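You operate a simulated robot arm through the tools that you are given. There is no shell and no other tool. Be economical: measure what you need, move in short steps, check, and stop when the job is done.

You run a simulated robot arm. Do the job below in one go: nothing can be reset, and whatever is moved stays where it is left.

JOB
Empty hopper A into the bins without mixing colours.
Fine: black onto black, silver onto silver, blue into the empty bin between them; leave the other hoppers and the filling machine alone.

It is judged by the outcome, as a careful person would: the job done as asked, and still so three seconds after it is handed in. It fails if anything else is knocked over, pushed out of place, dropped, spilled or broken.

ROBOT AND FRAMES
A 6-joint arm with a two-finger parallel gripper, fixed in place. Base frame: the origin is at the foot of the arm, x ahead of it, y to its left, z up; the work surface is at about z = 760. Lengths are in mm, angles in degrees, forces in N, time in s.
With the tool pointing down near the work surface it reaches from about 260 to 680 mm from the base axis. Its first joint turns from -66.0 to 66.0 degrees. Payload 2.9 kg.
Tool frame: the origin (TCP) lies between the finger pads and is the grasp point; the fingertips stand 30 mm ahead of it; z points along the fingers, y is the line along which they close. Largest opening 110 mm; finger width 20, thickness 10; the body of the gripper, 48 by 112 mm, starts 55 mm behind the TCP.
Orientation is told as [roll, pitch, yaw] about the base's x, y, z axes, in that order, counted from this pose: with the fingers straight down and closing along the base's y, the tool's x points along the base's -x, its y along +y and its z along -z.

CONTROLS
- The arm moves only by the tool arm_command. Its argument "targets" is a list of rows, each an object of numbers (a shift or turn left out is 0, a gripper value left out holds the last): "tx", "ty", "tz": the shift along the tool's x, y, z in cm; "rx", "ry", "rz": the turn, a rotation vector about the tool's x, y, z in degrees; "jaw": the opening, from 0 (shut) to 1 (fully open). In form: [{"tx": .., "ty": .., "tz": .., "rx": .., "ry": .., "rz": .., "jaw": ..}, ...]. A call has 1 to 8 rows; each row shifts and turns the commanded pose from where the row before left it, along the tool's axes as they then stand. A row lasts 0.2 s, in which the tool goes at most 50 mm and 8.6 degrees; a call with a longer step from one row to the next is refused whole, and so is a gripper value outside its range. A pose out of reach is approached as far as the arm can. The call stops where the force on the tool passes 80 N (or 10 N more than at its start, if that is more) or the arm is blocked; 0.2 s more then pass. The fingers move at their own pace (about 108 mm/s each) and stop on an object; they squeeze with about 32 N. The grip force told is the motor's: it shows also when the fingers shut on nothing. Time passes only in rows, and 0.2 s behind the last, so rows that do not move let the fingers close. It gives the time, the measured TCP pose, the force on the tool (base axes), the opening and the grip force at its end, in the units of the frame above (readings bear some noise), with the torque about the TCP (base axes, N m) and any sound that the robot's microphone picked up.
- Cameras (640 x 400 px; columns grow to the right, rows downward): "scene" is fixed at [49.6, 413.9, 1393.6]; the picture's right is [-0.95, -0.31, 0.00], its down [-0.15, 0.45, -0.88] and it looks along [0.28, -0.84, -0.47] (base axes); focal length 311 px, centre (320, 200). "wrist" rides on the gripper at [72, 17, -103] in the tool frame; the picture's right is [-0.23, 0.97, 0.00], its down [-0.76, -0.18, -0.62] and it looks along [-0.61, -0.14, 0.78] (tool axes); focal length 222 px, centre (320, 200). There is no depth. A picture from a camera that has moved, and an enlarged one, comes with that camera's place and axes in the base frame and with its lens.
- get_image(camera): a new picture of that camera. The clock stands still meanwhile.
- inspect(camera, box): a new picture of the part [left, top, right, bottom] of that camera's present view, enlarged. The clock stands still meanwhile.
- sign_off(): hands the job in; it is judged then, once.

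Go step by step. Nothing tells you positions but the pictures and the camera data: compare them with the known pose of the tool, close in by small moves and look again before you grip or let go. The budget is 120 turns and 76 pictures, counting those below and the enlarged ones. Unless the task says otherwise, let go and move clear before handing in, and close with one line.

The tools are called after "Request:" as a command line: name --argument value ..., lists and objects as JSON in quotes. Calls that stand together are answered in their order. arm_command: Moves the arm, as the interface text tells. Its arguments: {"type":"object","properties":{"targets":{"type":"array","items":{"type":"object","properties":{"tx":{"type":"number"},"ty":{"type":"number"},"tz":{"type":"number"},"rx":{"type":"number"},"ry":{"type":"number"},"rz":{"type":"number"},"jaw":{"type":"number"}}}}},"required":["targets"]} The other tools are called the same way: get_image (camera) takes a picture; inspect (camera, box) takes an enlarged picture of a part of a camera's view; sign_off () hands the job in.

At the start:

```text
time: 0.0
tool_pos: [347.4, -134.4, 1122.5]
tool_rot: [0.0, 0.0, 0.0]
contact_force: [0.4, -0.6, -0.4]
torque: [-0.01, 0.0, 0.04]
finger_gap: 110.0
grasp_force: 0.0
```

scene: 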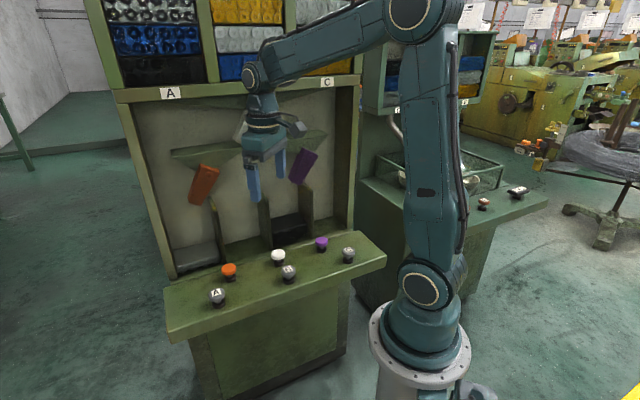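
wrist: 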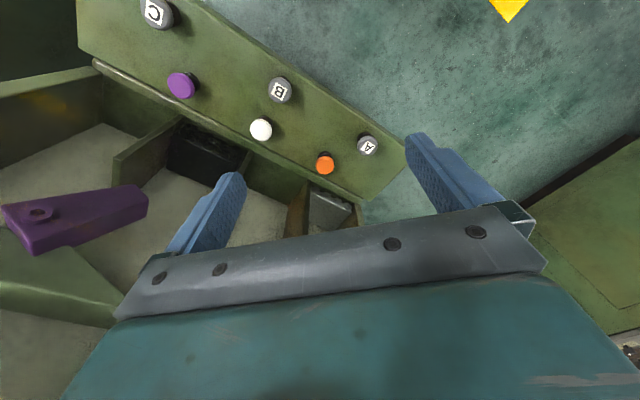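

I see a sorting cabinet with hoppers A (and C, probably B behind the arm), coloured flaps, and a console with buttons. I'll look closer before moving.

Request:
inspect --camera "scene" --box '[90, 0, 370, 175]'

Request:
inspect --camera "scene" --box '[150, 140, 390, 290]'

Request:
inspect --camera "scene" --box '[150, 230, 390, 380]'

Request:
inspect --camera "wrist" --box '[0, 0, 400, 250]'

```text
2.29 times, centred on (230, 88) of scene
camera zoom: at [49.6, 413.9, 1393.6], right [-0.95, -0.31, 0.0], down [-0.15, 0.45, -0.88], along [0.28, -0.84, -0.47], focal length 710 px, centre (526, 457)
```

zoom: 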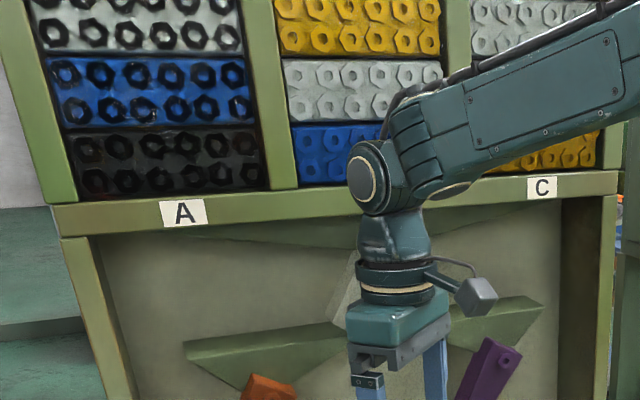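

```text
2.67 times, centred on (270, 215) of scene
camera zoom: at [49.6, 413.9, 1393.6], right [-0.95, -0.31, 0.0], down [-0.15, 0.45, -0.88], along [0.28, -0.84, -0.47], focal length 828 px, centre (453, 160)
```

zoom: 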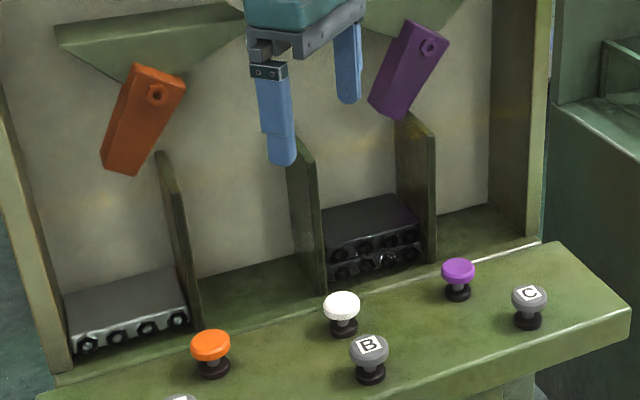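

```text
2.67 times, centred on (270, 305) of scene
camera zoom: at [49.6, 413.9, 1393.6], right [-0.95, -0.31, 0.0], down [-0.15, 0.45, -0.88], along [0.28, -0.84, -0.47], focal length 828 px, centre (453, -80)
```

zoom: 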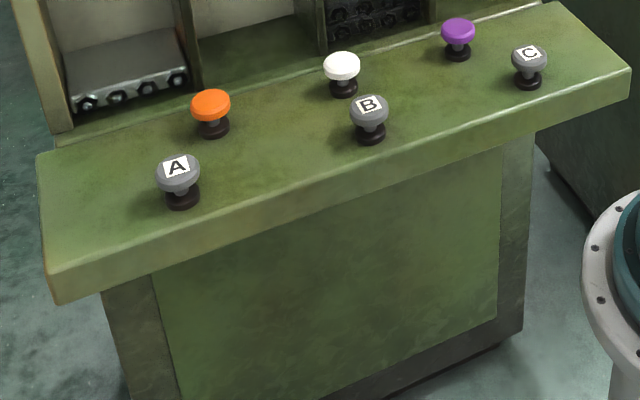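

```text
1.60 times, centred on (200, 125) of wrist
camera zoom: at [274.5, -116.9, 1224.4], right [0.23, 0.97, 0.0], down [0.76, -0.18, 0.62], along [0.61, -0.14, -0.78], focal length 355 px, centre (512, 320)
```

zoom: 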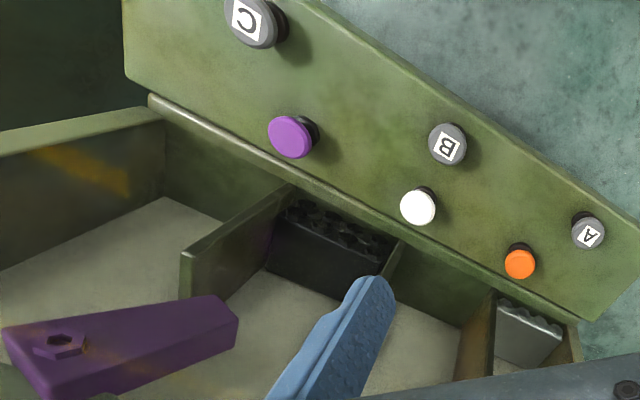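

There are three silver/blue/black layers in hopper A (black lowest), three coloured diverter flaps with matching buttons, and A/B/C release buttons. I'll close the jaw and turn the tool 45° so its narrow side faces the cabinet, then look at the whole chute.

Request:
arm_command --targets '[{"rz": 7.5, "jaw": 0}, {"rz": 7.5}, {"rz": 7.5}, {"rz": 7.5}, {"rz": 7.5}, {"rz": 7.5}, {"ty": -4.5, "tz": 1}, {"ty": -4.5, "tz": 1}]'

Request:
get_image --camera "scene"

Request:
get_image --camera "wrist"

```text
time: 1.8
tool_pos: [282.5, -197.6, 1102.0]
tool_rot: [-0.1, 0.0, -45.1]
contact_force: [0.3, -0.4, -0.1]
torque: [-0.03, 0.0, -0.01]
finger_gap: 0.0
grasp_force: 31.9
```

```text
69 pictures are left
```

scene: 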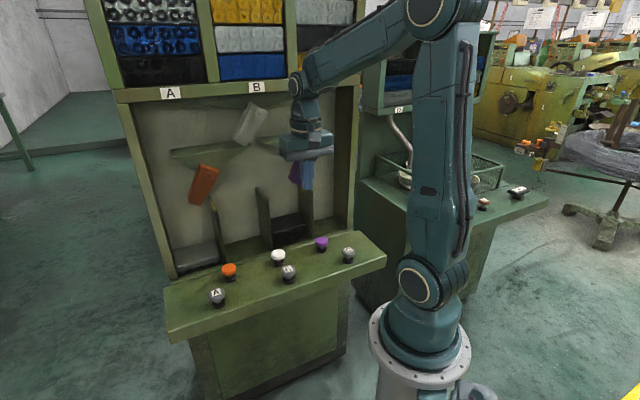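

```text
68 pictures are left
camera wrist: at [243.5, -134.2, 1204.2], right [0.85, 0.53, 0.0], down [0.41, -0.66, 0.62], along [0.33, -0.53, -0.78], focal length 222 px, centre (320, 200)
```

wrist: 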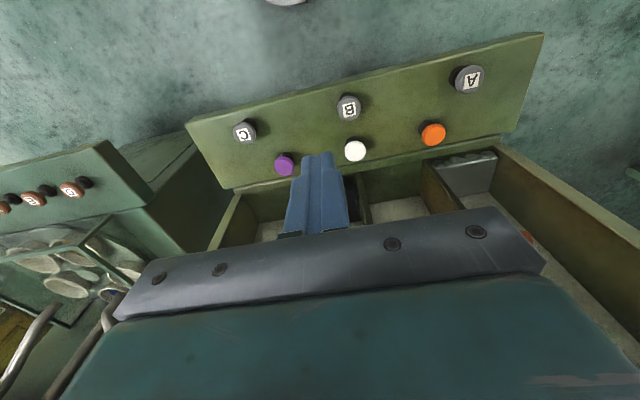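

Request:
inspect --camera "scene" --box '[110, 80, 360, 240]'

```text
2.50 times, centred on (235, 160) of scene
camera zoom: at [49.5, 413.9, 1393.6], right [-0.95, -0.31, 0.0], down [-0.15, 0.45, -0.88], along [0.28, -0.84, -0.47], focal length 777 px, centre (532, 300)
```

zoom: 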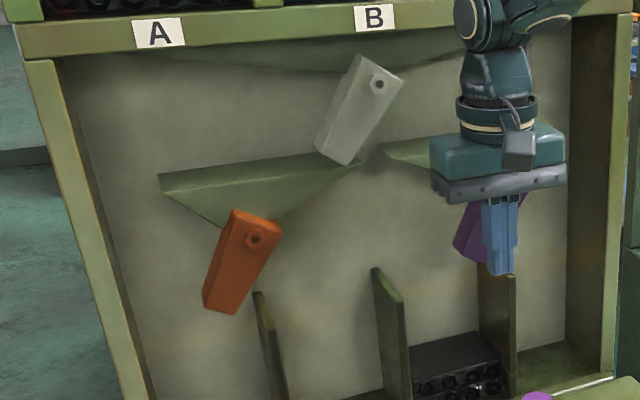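

The flaps all lean left now: white leads to the left trough, orange to bin 1 (silver), purple to bin 3 (black). For black first I must swing white to the right, so I go above the white button (about 408, -264, top about 810).

Request:
arm_command --targets '[{"tx": -1.94, "ty": 0.6, "tz": 3.17}, {"tx": -1.94, "ty": 0.6, "tz": 3.17}, {"tx": -1.94, "ty": 0.6, "tz": 3.17}, {"tx": -1.94, "ty": 0.6, "tz": 3.17}, {"tx": -1.94, "ty": 0.6, "tz": 3.17}, {"tx": -1.94, "ty": 0.6, "tz": 3.17}, {"tx": -1.94, "ty": 0.6, "tz": 3.17}, {}]'

Request:
get_image --camera "wrist"

Request:
inspect --camera "scene" --box '[110, 80, 430, 330]'

```text
time: 3.6
tool_pos: [409.8, -264.3, 879.4]
tool_rot: [0.0, 0.0, -45.0]
contact_force: [-0.1, 0.0, 0.0]
torque: [0.04, 0.01, 0.01]
finger_gap: 0.0
grasp_force: 32.2
```

```text
66 pictures are left
camera wrist: at [370.0, -199.9, 981.2], right [0.85, 0.53, 0.0], down [0.41, -0.66, 0.62], along [0.33, -0.53, -0.78], focal length 222 px, centre (320, 200)
```

wrist: 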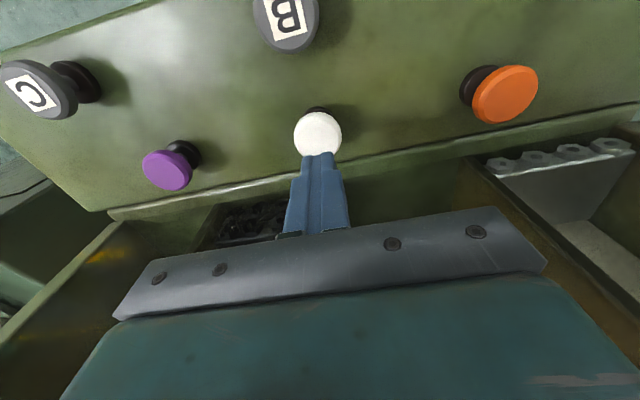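

```text
1.60 times, centred on (270, 205) of scene
camera zoom: at [49.6, 413.9, 1393.6], right [-0.95, -0.31, 0.0], down [-0.15, 0.45, -0.88], along [0.28, -0.84, -0.47], focal length 497 px, centre (400, 192)
```

zoom: 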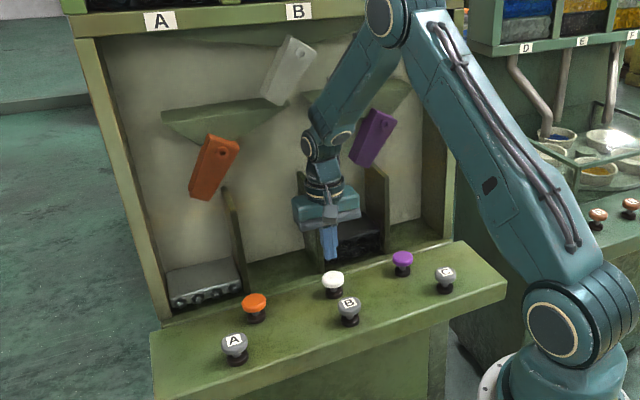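

Tip is about 37 mm above the white button, 6 mm too far in. I correct and press gently.

Request:
arm_command --targets '[{"tx": 0.55}, {"tz": 1.5}, {"tz": 1.0}, {"tz": 0.5}, {"tz": 0.5}, {"tz": 0.3}]'

Request:
inspect --camera "scene" --box '[110, 80, 430, 330]'

```text
time: 5.0
tool_pos: [405.1, -260.9, 841.2]
tool_rot: [-0.1, 0.0, -45.0]
contact_force: [0.2, 0.2, 0.0]
torque: [-0.01, -0.02, -0.01]
finger_gap: 0.0
grasp_force: 31.7
```

```text
1.60 times, centred on (270, 205) of scene
camera zoom: at [49.6, 413.9, 1393.6], right [-0.95, -0.31, 0.0], down [-0.15, 0.45, -0.88], along [0.28, -0.84, -0.47], focal length 497 px, centre (400, 192)
```

zoom: 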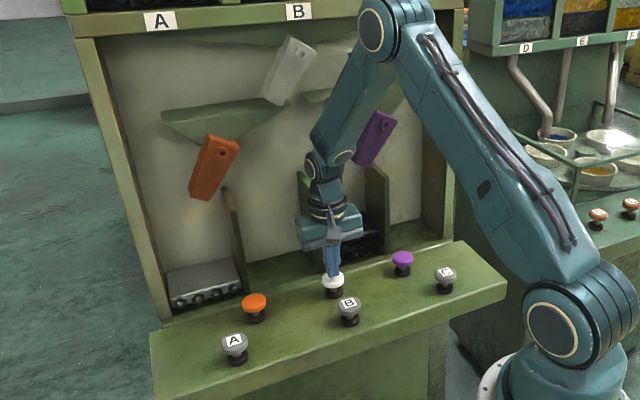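

Request:
arm_command --targets '[{"tz": 0.3}, {"tz": 0.3}, {"tz": 0.2}]'

```text
time: 5.8
tool_pos: [405.4, -260.5, 833.3]
tool_rot: [0.0, -0.1, -44.9]
contact_force: [0.3, -0.6, 0.7]
torque: [0.0, -0.02, 0.01]
finger_gap: 0.1
grasp_force: 32.4
```

Request:
arm_command --targets '[{"tz": 0.2}, {"tz": 0.2}, {"tz": 0.2}]'

Request:
inspect --camera "scene" --box '[110, 80, 430, 330]'

```text
time: 6.6
tool_pos: [405.7, -260.2, 827.2]
tool_rot: [0.0, 0.1, -45.1]
contact_force: [-1.5, 0.2, 2.4]
torque: [0.0, 0.04, 0.01]
finger_gap: 0.0
grasp_force: 31.9
```

```text
1.60 times, centred on (270, 205) of scene
camera zoom: at [49.5, 413.9, 1393.6], right [-0.95, -0.31, 0.0], down [-0.15, 0.45, -0.88], along [0.28, -0.84, -0.47], focal length 497 px, centre (400, 192)
```

zoom: 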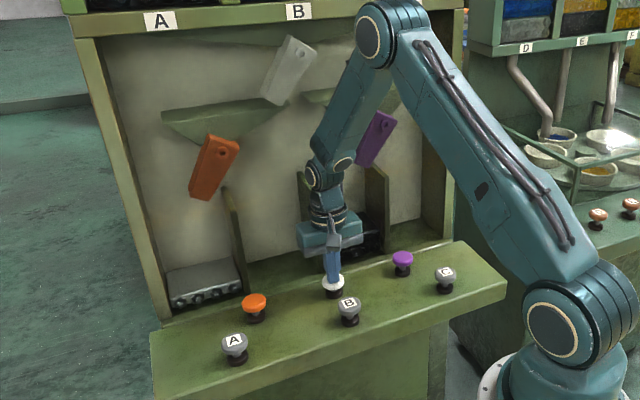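

Contact with a light spring. I keep pressing a little deeper.

Request:
arm_command --targets '[{"tz": 0.2}, {"tz": 0.2}]'

Request:
inspect --camera "scene" --box '[110, 80, 430, 330]'

```text
time: 7.2
tool_pos: [404.9, -260.9, 822.6]
tool_rot: [0.0, 0.0, -45.1]
contact_force: [-2.2, 0.6, 4.0]
torque: [0.03, 0.08, 0.01]
finger_gap: 0.0
grasp_force: 31.9
```

```text
1.60 times, centred on (270, 205) of scene
camera zoom: at [49.5, 414.0, 1393.6], right [-0.95, -0.31, 0.0], down [-0.15, 0.45, -0.88], along [0.28, -0.84, -0.47], focal length 497 px, centre (400, 192)
```

zoom: 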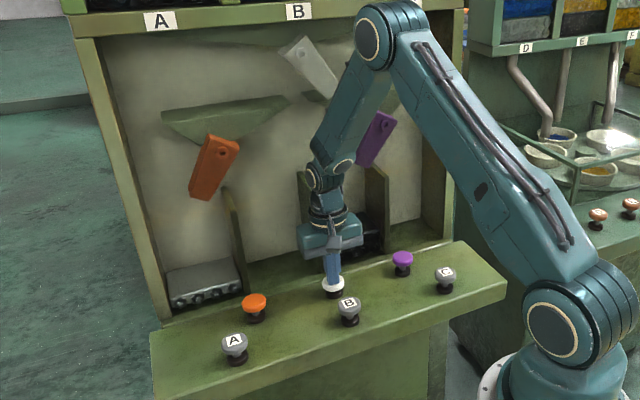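

The white flap swung to lean right (pivot at top). I lift off to see whether it stays.

Request:
arm_command --targets '[{"tz": -2}, {"tz": -4}, {"tz": -2}]'

Request:
inspect --camera "scene" --box '[130, 70, 370, 220]'

```text
time: 8.0
tool_pos: [406.7, -259.2, 903.5]
tool_rot: [0.0, 0.1, -45.1]
contact_force: [0.4, 0.6, -0.2]
torque: [-0.02, 0.0, 0.0]
finger_gap: 0.2
grasp_force: 32.4
```

```text
2.67 times, centred on (250, 145) of scene
camera zoom: at [49.6, 413.9, 1393.6], right [-0.95, -0.31, 0.0], down [-0.15, 0.45, -0.88], along [0.28, -0.84, -0.47], focal length 828 px, centre (507, 347)
```

zoom: 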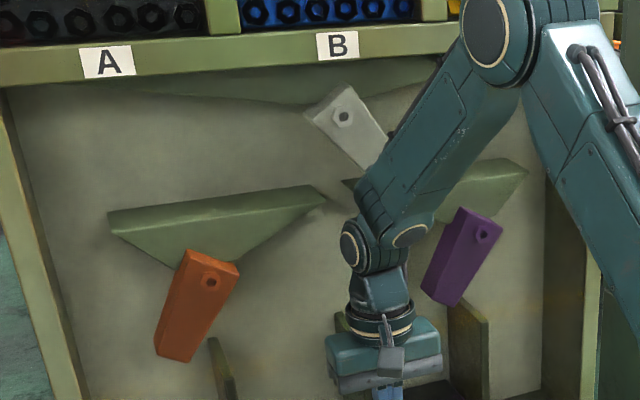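

The toggle latches with white leaning right; purple leans left to the black bin. Next is the A button, about (487, -68).

Request:
arm_command --targets '[{"tx": 1.57, "ty": 3.84, "tz": 0.4}, {"tx": 1.57, "ty": 3.84, "tz": 0.4}, {"tx": 1.57, "ty": 3.84, "tz": 0.4}, {"tx": 1.57, "ty": 3.84, "tz": 0.4}, {"tx": 1.57, "ty": 3.84, "tz": 0.4}, {}]'

Request:
get_image --camera "wrist"

Request:
inspect --camera "scene" --box '[90, 0, 410, 320]'

```text
time: 9.4
tool_pos: [486.5, -67.7, 883.4]
tool_rot: [-0.1, 0.0, -45.0]
contact_force: [0.0, 1.7, -0.6]
torque: [-0.03, -0.01, 0.03]
finger_gap: 0.0
grasp_force: 32.0
```

```text
60 pictures are left
camera wrist: at [446.6, -4.6, 986.0], right [0.85, 0.53, 0.0], down [0.41, -0.66, 0.62], along [0.33, -0.53, -0.78], focal length 222 px, centre (320, 200)
```

wrist: 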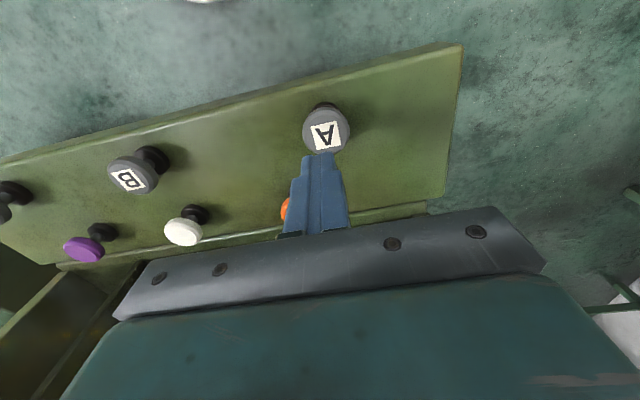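

```text
1.25 times, centred on (250, 160) of scene
camera zoom: at [49.5, 413.9, 1393.6], right [-0.95, -0.31, 0.0], down [-0.15, 0.45, -0.88], along [0.28, -0.84, -0.47], focal length 388 px, centre (408, 250)
```

zoom: 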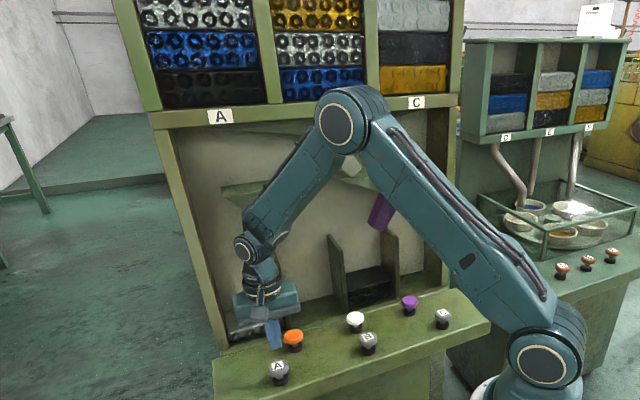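

The A button is about 6 mm off under the tip; I correct, then press briefly and lift in one go so as to release once only.

Request:
arm_command --targets '[{"tx": 0.4, "ty": 0.35, "tz": 2.0}, {"tz": 3.0}, {"tz": 0.6}, {"tz": 0.5}, {"tz": 0.1}, {"tz": -1.0}, {"tz": -3}]'

Request:
inspect --camera "scene" --box '[90, 0, 410, 320]'

```text
time: 11.0
tool_pos: [485.0, -64.0, 861.7]
tool_rot: [0.1, 0.0, -45.0]
contact_force: [-0.4, 0.3, -1.1]
torque: [0.01, -0.03, 0.01]
finger_gap: 0.0
grasp_force: 32.2
heard: click
```

```text
1.25 times, centred on (250, 160) of scene
camera zoom: at [49.6, 413.9, 1393.6], right [-0.95, -0.31, 0.0], down [-0.15, 0.45, -0.88], along [0.28, -0.84, -0.47], focal length 388 px, centre (408, 250)
```

zoom: 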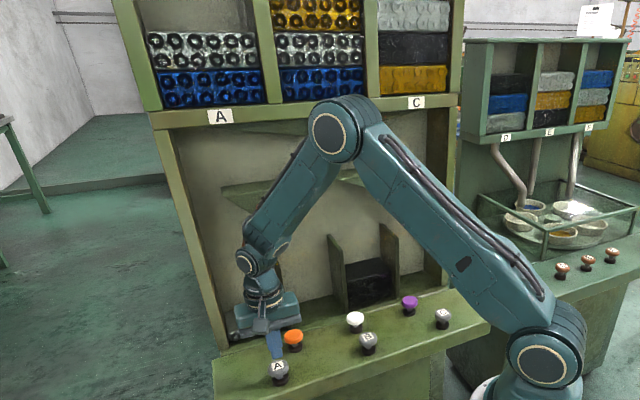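

One click and the black layer left the hopper; the purple flap seems to have moved. I pull back to see the bins.

Request:
arm_command --targets '[{"tz": -3}, {"tx": 3, "ty": -3}, {"tx": 3, "ty": -3}]'

Request:
inspect --camera "scene" --box '[110, 70, 430, 270]'

Request:
get_image --camera "wrist"

```text
time: 11.8
tool_pos: [399.0, -64.1, 892.3]
tool_rot: [-0.1, 0.0, -45.0]
contact_force: [0.6, -0.5, 0.9]
torque: [0.01, -0.02, -0.02]
finger_gap: 0.0
grasp_force: 32.0
```

```text
2.00 times, centred on (270, 170) of scene
camera zoom: at [49.6, 413.9, 1393.6], right [-0.95, -0.31, 0.0], down [-0.15, 0.45, -0.88], along [0.28, -0.84, -0.47], focal length 621 px, centre (420, 260)
```

zoom: 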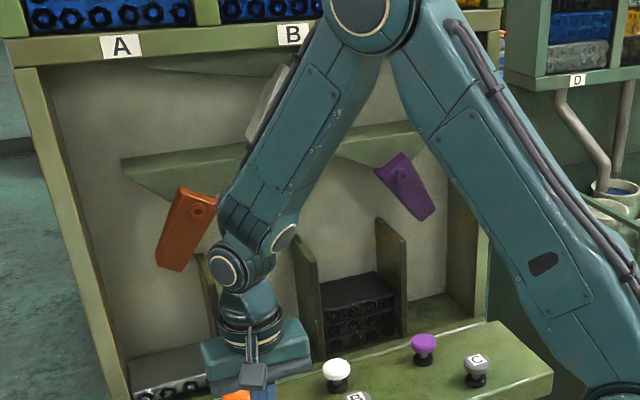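

```text
56 pictures are left
camera wrist: at [359.9, 0.6, 994.4], right [0.85, 0.53, 0.0], down [0.41, -0.66, 0.62], along [0.33, -0.53, -0.78], focal length 222 px, centre (320, 200)
```

wrist: 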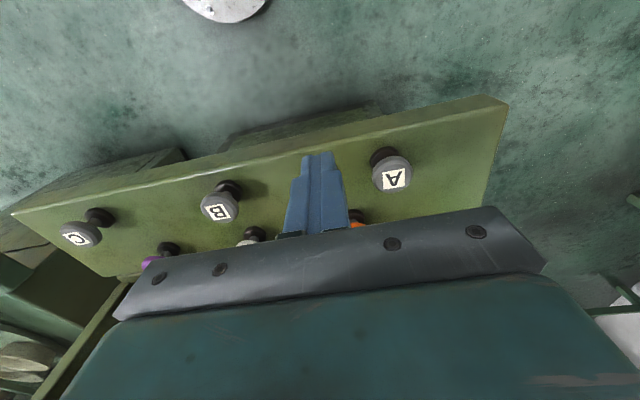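

Black landed on black, and flaps flip after a batch passes (purple now right, white seemingly left again). For blue I need white left and orange right, so go above orange (about 511, -163) and verify white.

Request:
arm_command --targets '[{"tx": -3.73, "ty": 0.23}, {"tx": -3.73, "ty": 0.23}, {"tx": -3.73, "ty": 0.23}, {"tx": -3.73, "ty": 0.23}, {}]'

Request:
get_image --camera "wrist"

Request:
inspect --camera "scene" --box '[110, 70, 430, 270]'

```text
time: 13.0
tool_pos: [511.5, -162.6, 892.4]
tool_rot: [0.0, 0.0, -45.1]
contact_force: [-0.6, 0.2, 0.4]
torque: [0.0, 0.06, 0.02]
finger_gap: 0.1
grasp_force: 32.4
```

```text
55 pictures are left
camera wrist: at [473.3, -99.4, 994.4], right [0.85, 0.53, 0.0], down [0.41, -0.66, 0.62], along [0.33, -0.53, -0.78], focal length 222 px, centre (320, 200)
```

wrist: 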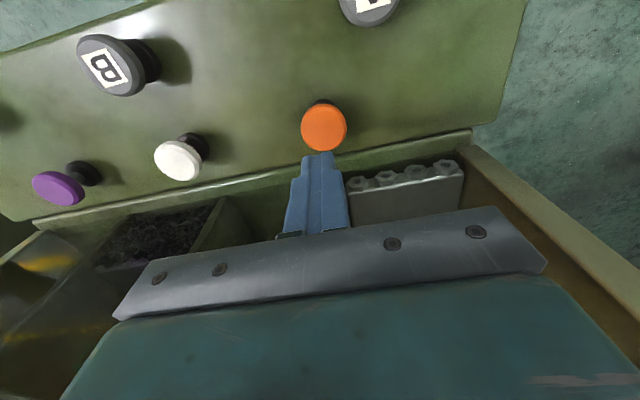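

```text
2.00 times, centred on (270, 170) of scene
camera zoom: at [49.6, 413.9, 1393.6], right [-0.95, -0.31, 0.0], down [-0.15, 0.45, -0.88], along [0.28, -0.84, -0.47], focal length 621 px, centre (420, 260)
```

zoom: 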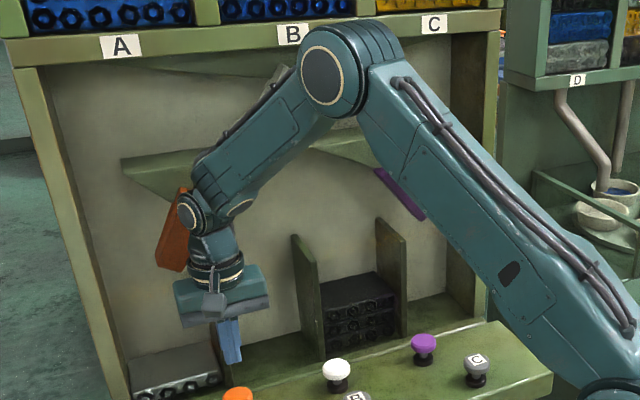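

Centred with about 5 mm correction; press orange and lift.

Request:
arm_command --targets '[{"tx": 0.1, "ty": 0.45, "tz": 3.0}, {"tz": 3.0}, {"tz": 0.6}, {"tz": 0.5}, {"tz": 0.0}, {"tz": -1.0}, {"tx": 1, "tz": -4}, {"tx": 4, "tz": -1}]'

Request:
arm_command --targets '[{"tx": 3, "ty": -3}, {"tx": 3, "ty": -3}, {"tx": 2, "ty": -3}]'

Request:
inspect --camera "scene" --box '[110, 70, 430, 270]'

```text
time: 14.8
tool_pos: [479.6, -122.7, 880.7]
tool_rot: [0.0, 0.0, -45.1]
contact_force: [-0.3, 0.0, 0.1]
torque: [0.0, 0.0, -0.01]
finger_gap: 0.1
grasp_force: 32.0
heard: click
```

```text
time: 15.6
tool_pos: [358.1, -131.0, 882.2]
tool_rot: [0.0, 0.1, -45.0]
contact_force: [-0.4, 0.0, -0.1]
torque: [-0.01, -0.01, 0.02]
finger_gap: 0.0
grasp_force: 31.7
```

```text
2.00 times, centred on (270, 170) of scene
camera zoom: at [49.5, 413.9, 1393.6], right [-0.95, -0.31, 0.0], down [-0.15, 0.45, -0.88], along [0.28, -0.84, -0.47], focal length 621 px, centre (420, 260)
```

zoom: 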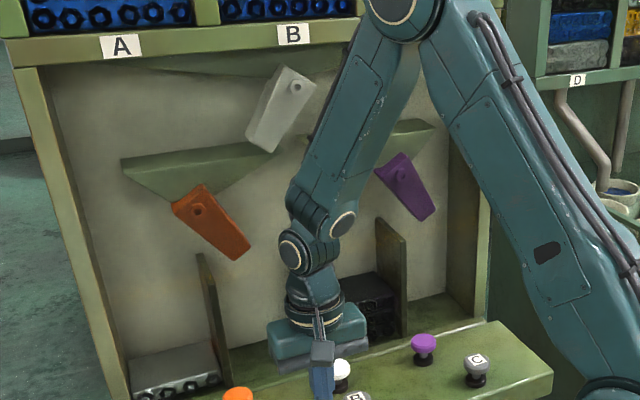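

White is left and orange is right, so blue will go to bin 2. Back to A (485, -64) and press once.

Request:
arm_command --targets '[{"tx": -1.06, "ty": 3.43}, {"tx": -1.06, "ty": 3.43}, {"tx": -1.06, "ty": 3.43}, {"tx": -1.06, "ty": 3.43}, {}]'

```text
time: 16.8
tool_pos: [486.5, -63.2, 880.8]
tool_rot: [0.0, 0.0, -45.0]
contact_force: [-0.2, -0.9, 0.4]
torque: [0.0, 0.0, 0.01]
finger_gap: 0.2
grasp_force: 31.9
```

Request:
arm_command --targets '[{"tz": 1.9}, {"tz": 3.0}, {"tz": 0.6}, {"tz": 0.5}, {"tz": 0.0}, {"tz": -1.0}, {"tz": -4}, {}]'

Request:
arm_command --targets '[{"tz": -1}, {"tx": 3, "ty": -3}, {"tx": 3, "ty": -3}, {"tx": 0, "ty": -4}, {"ty": -4}]'

Request:
inspect --camera "scene" --box '[90, 0, 410, 270]'

```text
time: 18.6
tool_pos: [485.2, -63.9, 871.4]
tool_rot: [-0.1, 0.0, -45.0]
contact_force: [-1.0, 0.3, -0.1]
torque: [0.0, -0.03, -0.01]
finger_gap: 0.0
grasp_force: 31.9
heard: click
```

```text
time: 19.8
tool_pos: [345.6, -121.0, 881.5]
tool_rot: [0.1, 0.0, -45.0]
contact_force: [0.2, -0.2, 0.3]
torque: [0.02, -0.05, -0.01]
finger_gap: 0.0
grasp_force: 31.9
```

```text
1.48 times, centred on (250, 135) of scene
camera zoom: at [49.5, 413.9, 1393.6], right [-0.95, -0.31, 0.0], down [-0.15, 0.45, -0.88], along [0.28, -0.84, -0.47], focal length 460 px, centre (424, 296)
```

zoom: 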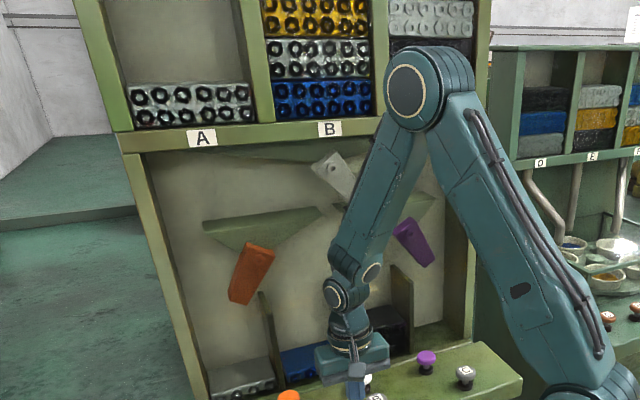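

Blue is in bin 2; orange is back to left, white is right. I press white (405, -260) to send silver left.

Request:
arm_command --targets '[{"tx": -3.52, "ty": -1.4}, {"tx": -3.52, "ty": -1.4}, {"tx": -3.52, "ty": -1.4}, {"tx": -3.52, "ty": -1.4}, {}]'

```text
time: 21.0
tool_pos: [403.5, -260.1, 880.7]
tool_rot: [0.0, 0.0, -44.9]
contact_force: [0.7, 0.2, 0.2]
torque: [-0.04, 0.03, -0.02]
finger_gap: 0.2
grasp_force: 32.1
```

Request:
arm_command --targets '[{"tz": 1.9}, {"tz": 3.0}, {"tz": 0.6}, {"tz": 0.5}, {"tz": 0.0}, {"tz": -1.0}, {"tz": -4}, {"tz": -1}]'

Request:
inspect --camera "scene" --box '[90, 0, 410, 270]'

```text
time: 22.8
tool_pos: [403.8, -259.1, 879.5]
tool_rot: [0.0, 0.0, -45.1]
contact_force: [0.6, -0.9, -0.5]
torque: [0.0, -0.01, -0.01]
finger_gap: 0.0
grasp_force: 31.7
heard: click
```

```text
1.48 times, centred on (250, 135) of scene
camera zoom: at [49.6, 413.9, 1393.6], right [-0.95, -0.31, 0.0], down [-0.15, 0.45, -0.88], along [0.28, -0.84, -0.47], focal length 460 px, centre (424, 296)
```

zoom: 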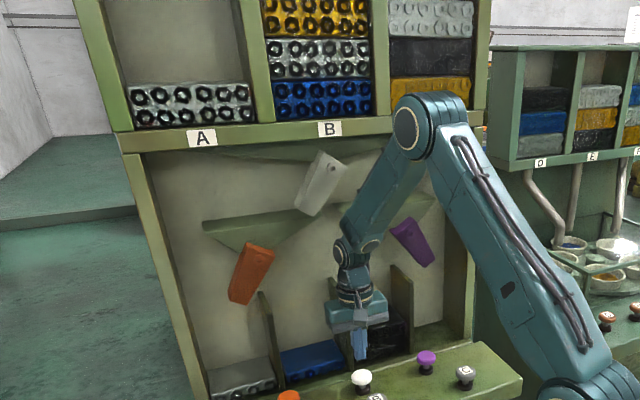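

White and orange both lean left, leading to the silver bin. Now the last A press.

Request:
arm_command --targets '[{"tx": 1.61, "ty": 3.92}, {"tx": 1.61, "ty": 3.92}, {"tx": 1.61, "ty": 3.92}, {"tx": 1.61, "ty": 3.92}, {"tx": 1.61, "ty": 3.92}, {}]'

```text
time: 24.2
tool_pos: [486.5, -62.5, 879.5]
tool_rot: [0.0, 0.0, -45.1]
contact_force: [0.0, -0.6, -0.6]
torque: [-0.01, 0.03, 0.0]
finger_gap: 0.0
grasp_force: 31.8
```

Request:
arm_command --targets '[{"tz": 1.8}, {"tz": 3.0}, {"tz": 0.6}, {"tz": 0.5}, {"tz": 0.0}, {"tz": -1.0}, {"tz": -4}, {"tz": -1}]'

Request:
arm_command --targets '[{"tz": -4}, {"tx": 3, "ty": -3, "tz": -1}, {"tx": 3, "ty": -3, "tz": -1}, {"ty": -4}, {"ty": -4}, {}]'

Request:
inspect --camera "scene" --box '[90, 0, 410, 270]'

```text
time: 26.0
tool_pos: [485.2, -64.5, 883.7]
tool_rot: [0.0, 0.0, -45.0]
contact_force: [-0.6, 0.2, 0.2]
torque: [-0.03, 0.02, 0.0]
finger_gap: 0.0
grasp_force: 32.4
heard: click
```

```text
time: 27.4
tool_pos: [345.9, -120.2, 942.7]
tool_rot: [0.0, 0.0, -45.0]
contact_force: [-0.5, 0.1, 0.5]
torque: [0.01, 0.0, -0.02]
finger_gap: 0.0
grasp_force: 32.0
```

```text
1.48 times, centred on (250, 135) of scene
camera zoom: at [49.5, 413.9, 1393.6], right [-0.95, -0.31, 0.0], down [-0.15, 0.45, -0.88], along [0.28, -0.84, -0.47], focal length 460 px, centre (424, 296)
```

zoom: 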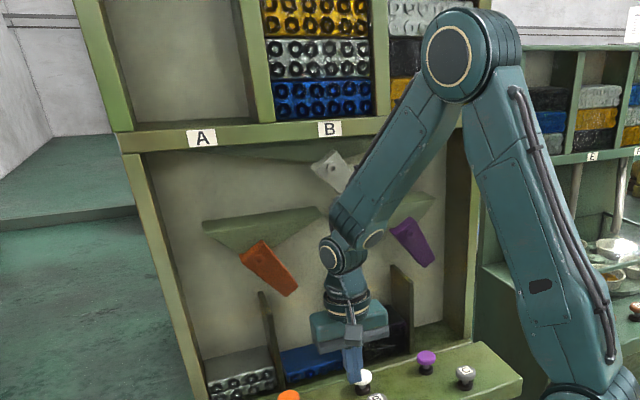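

Hopper A is empty. Silver is on silver, blue is in the middle bin, black is on black, and the arm is clear of the console.

Request:
sign_off

```text
The job is handed in.
```

Hopper A is empty: black went onto black, silver onto silver and blue into the empty bin between them, and I left the other hoppers and the filling machine alone.
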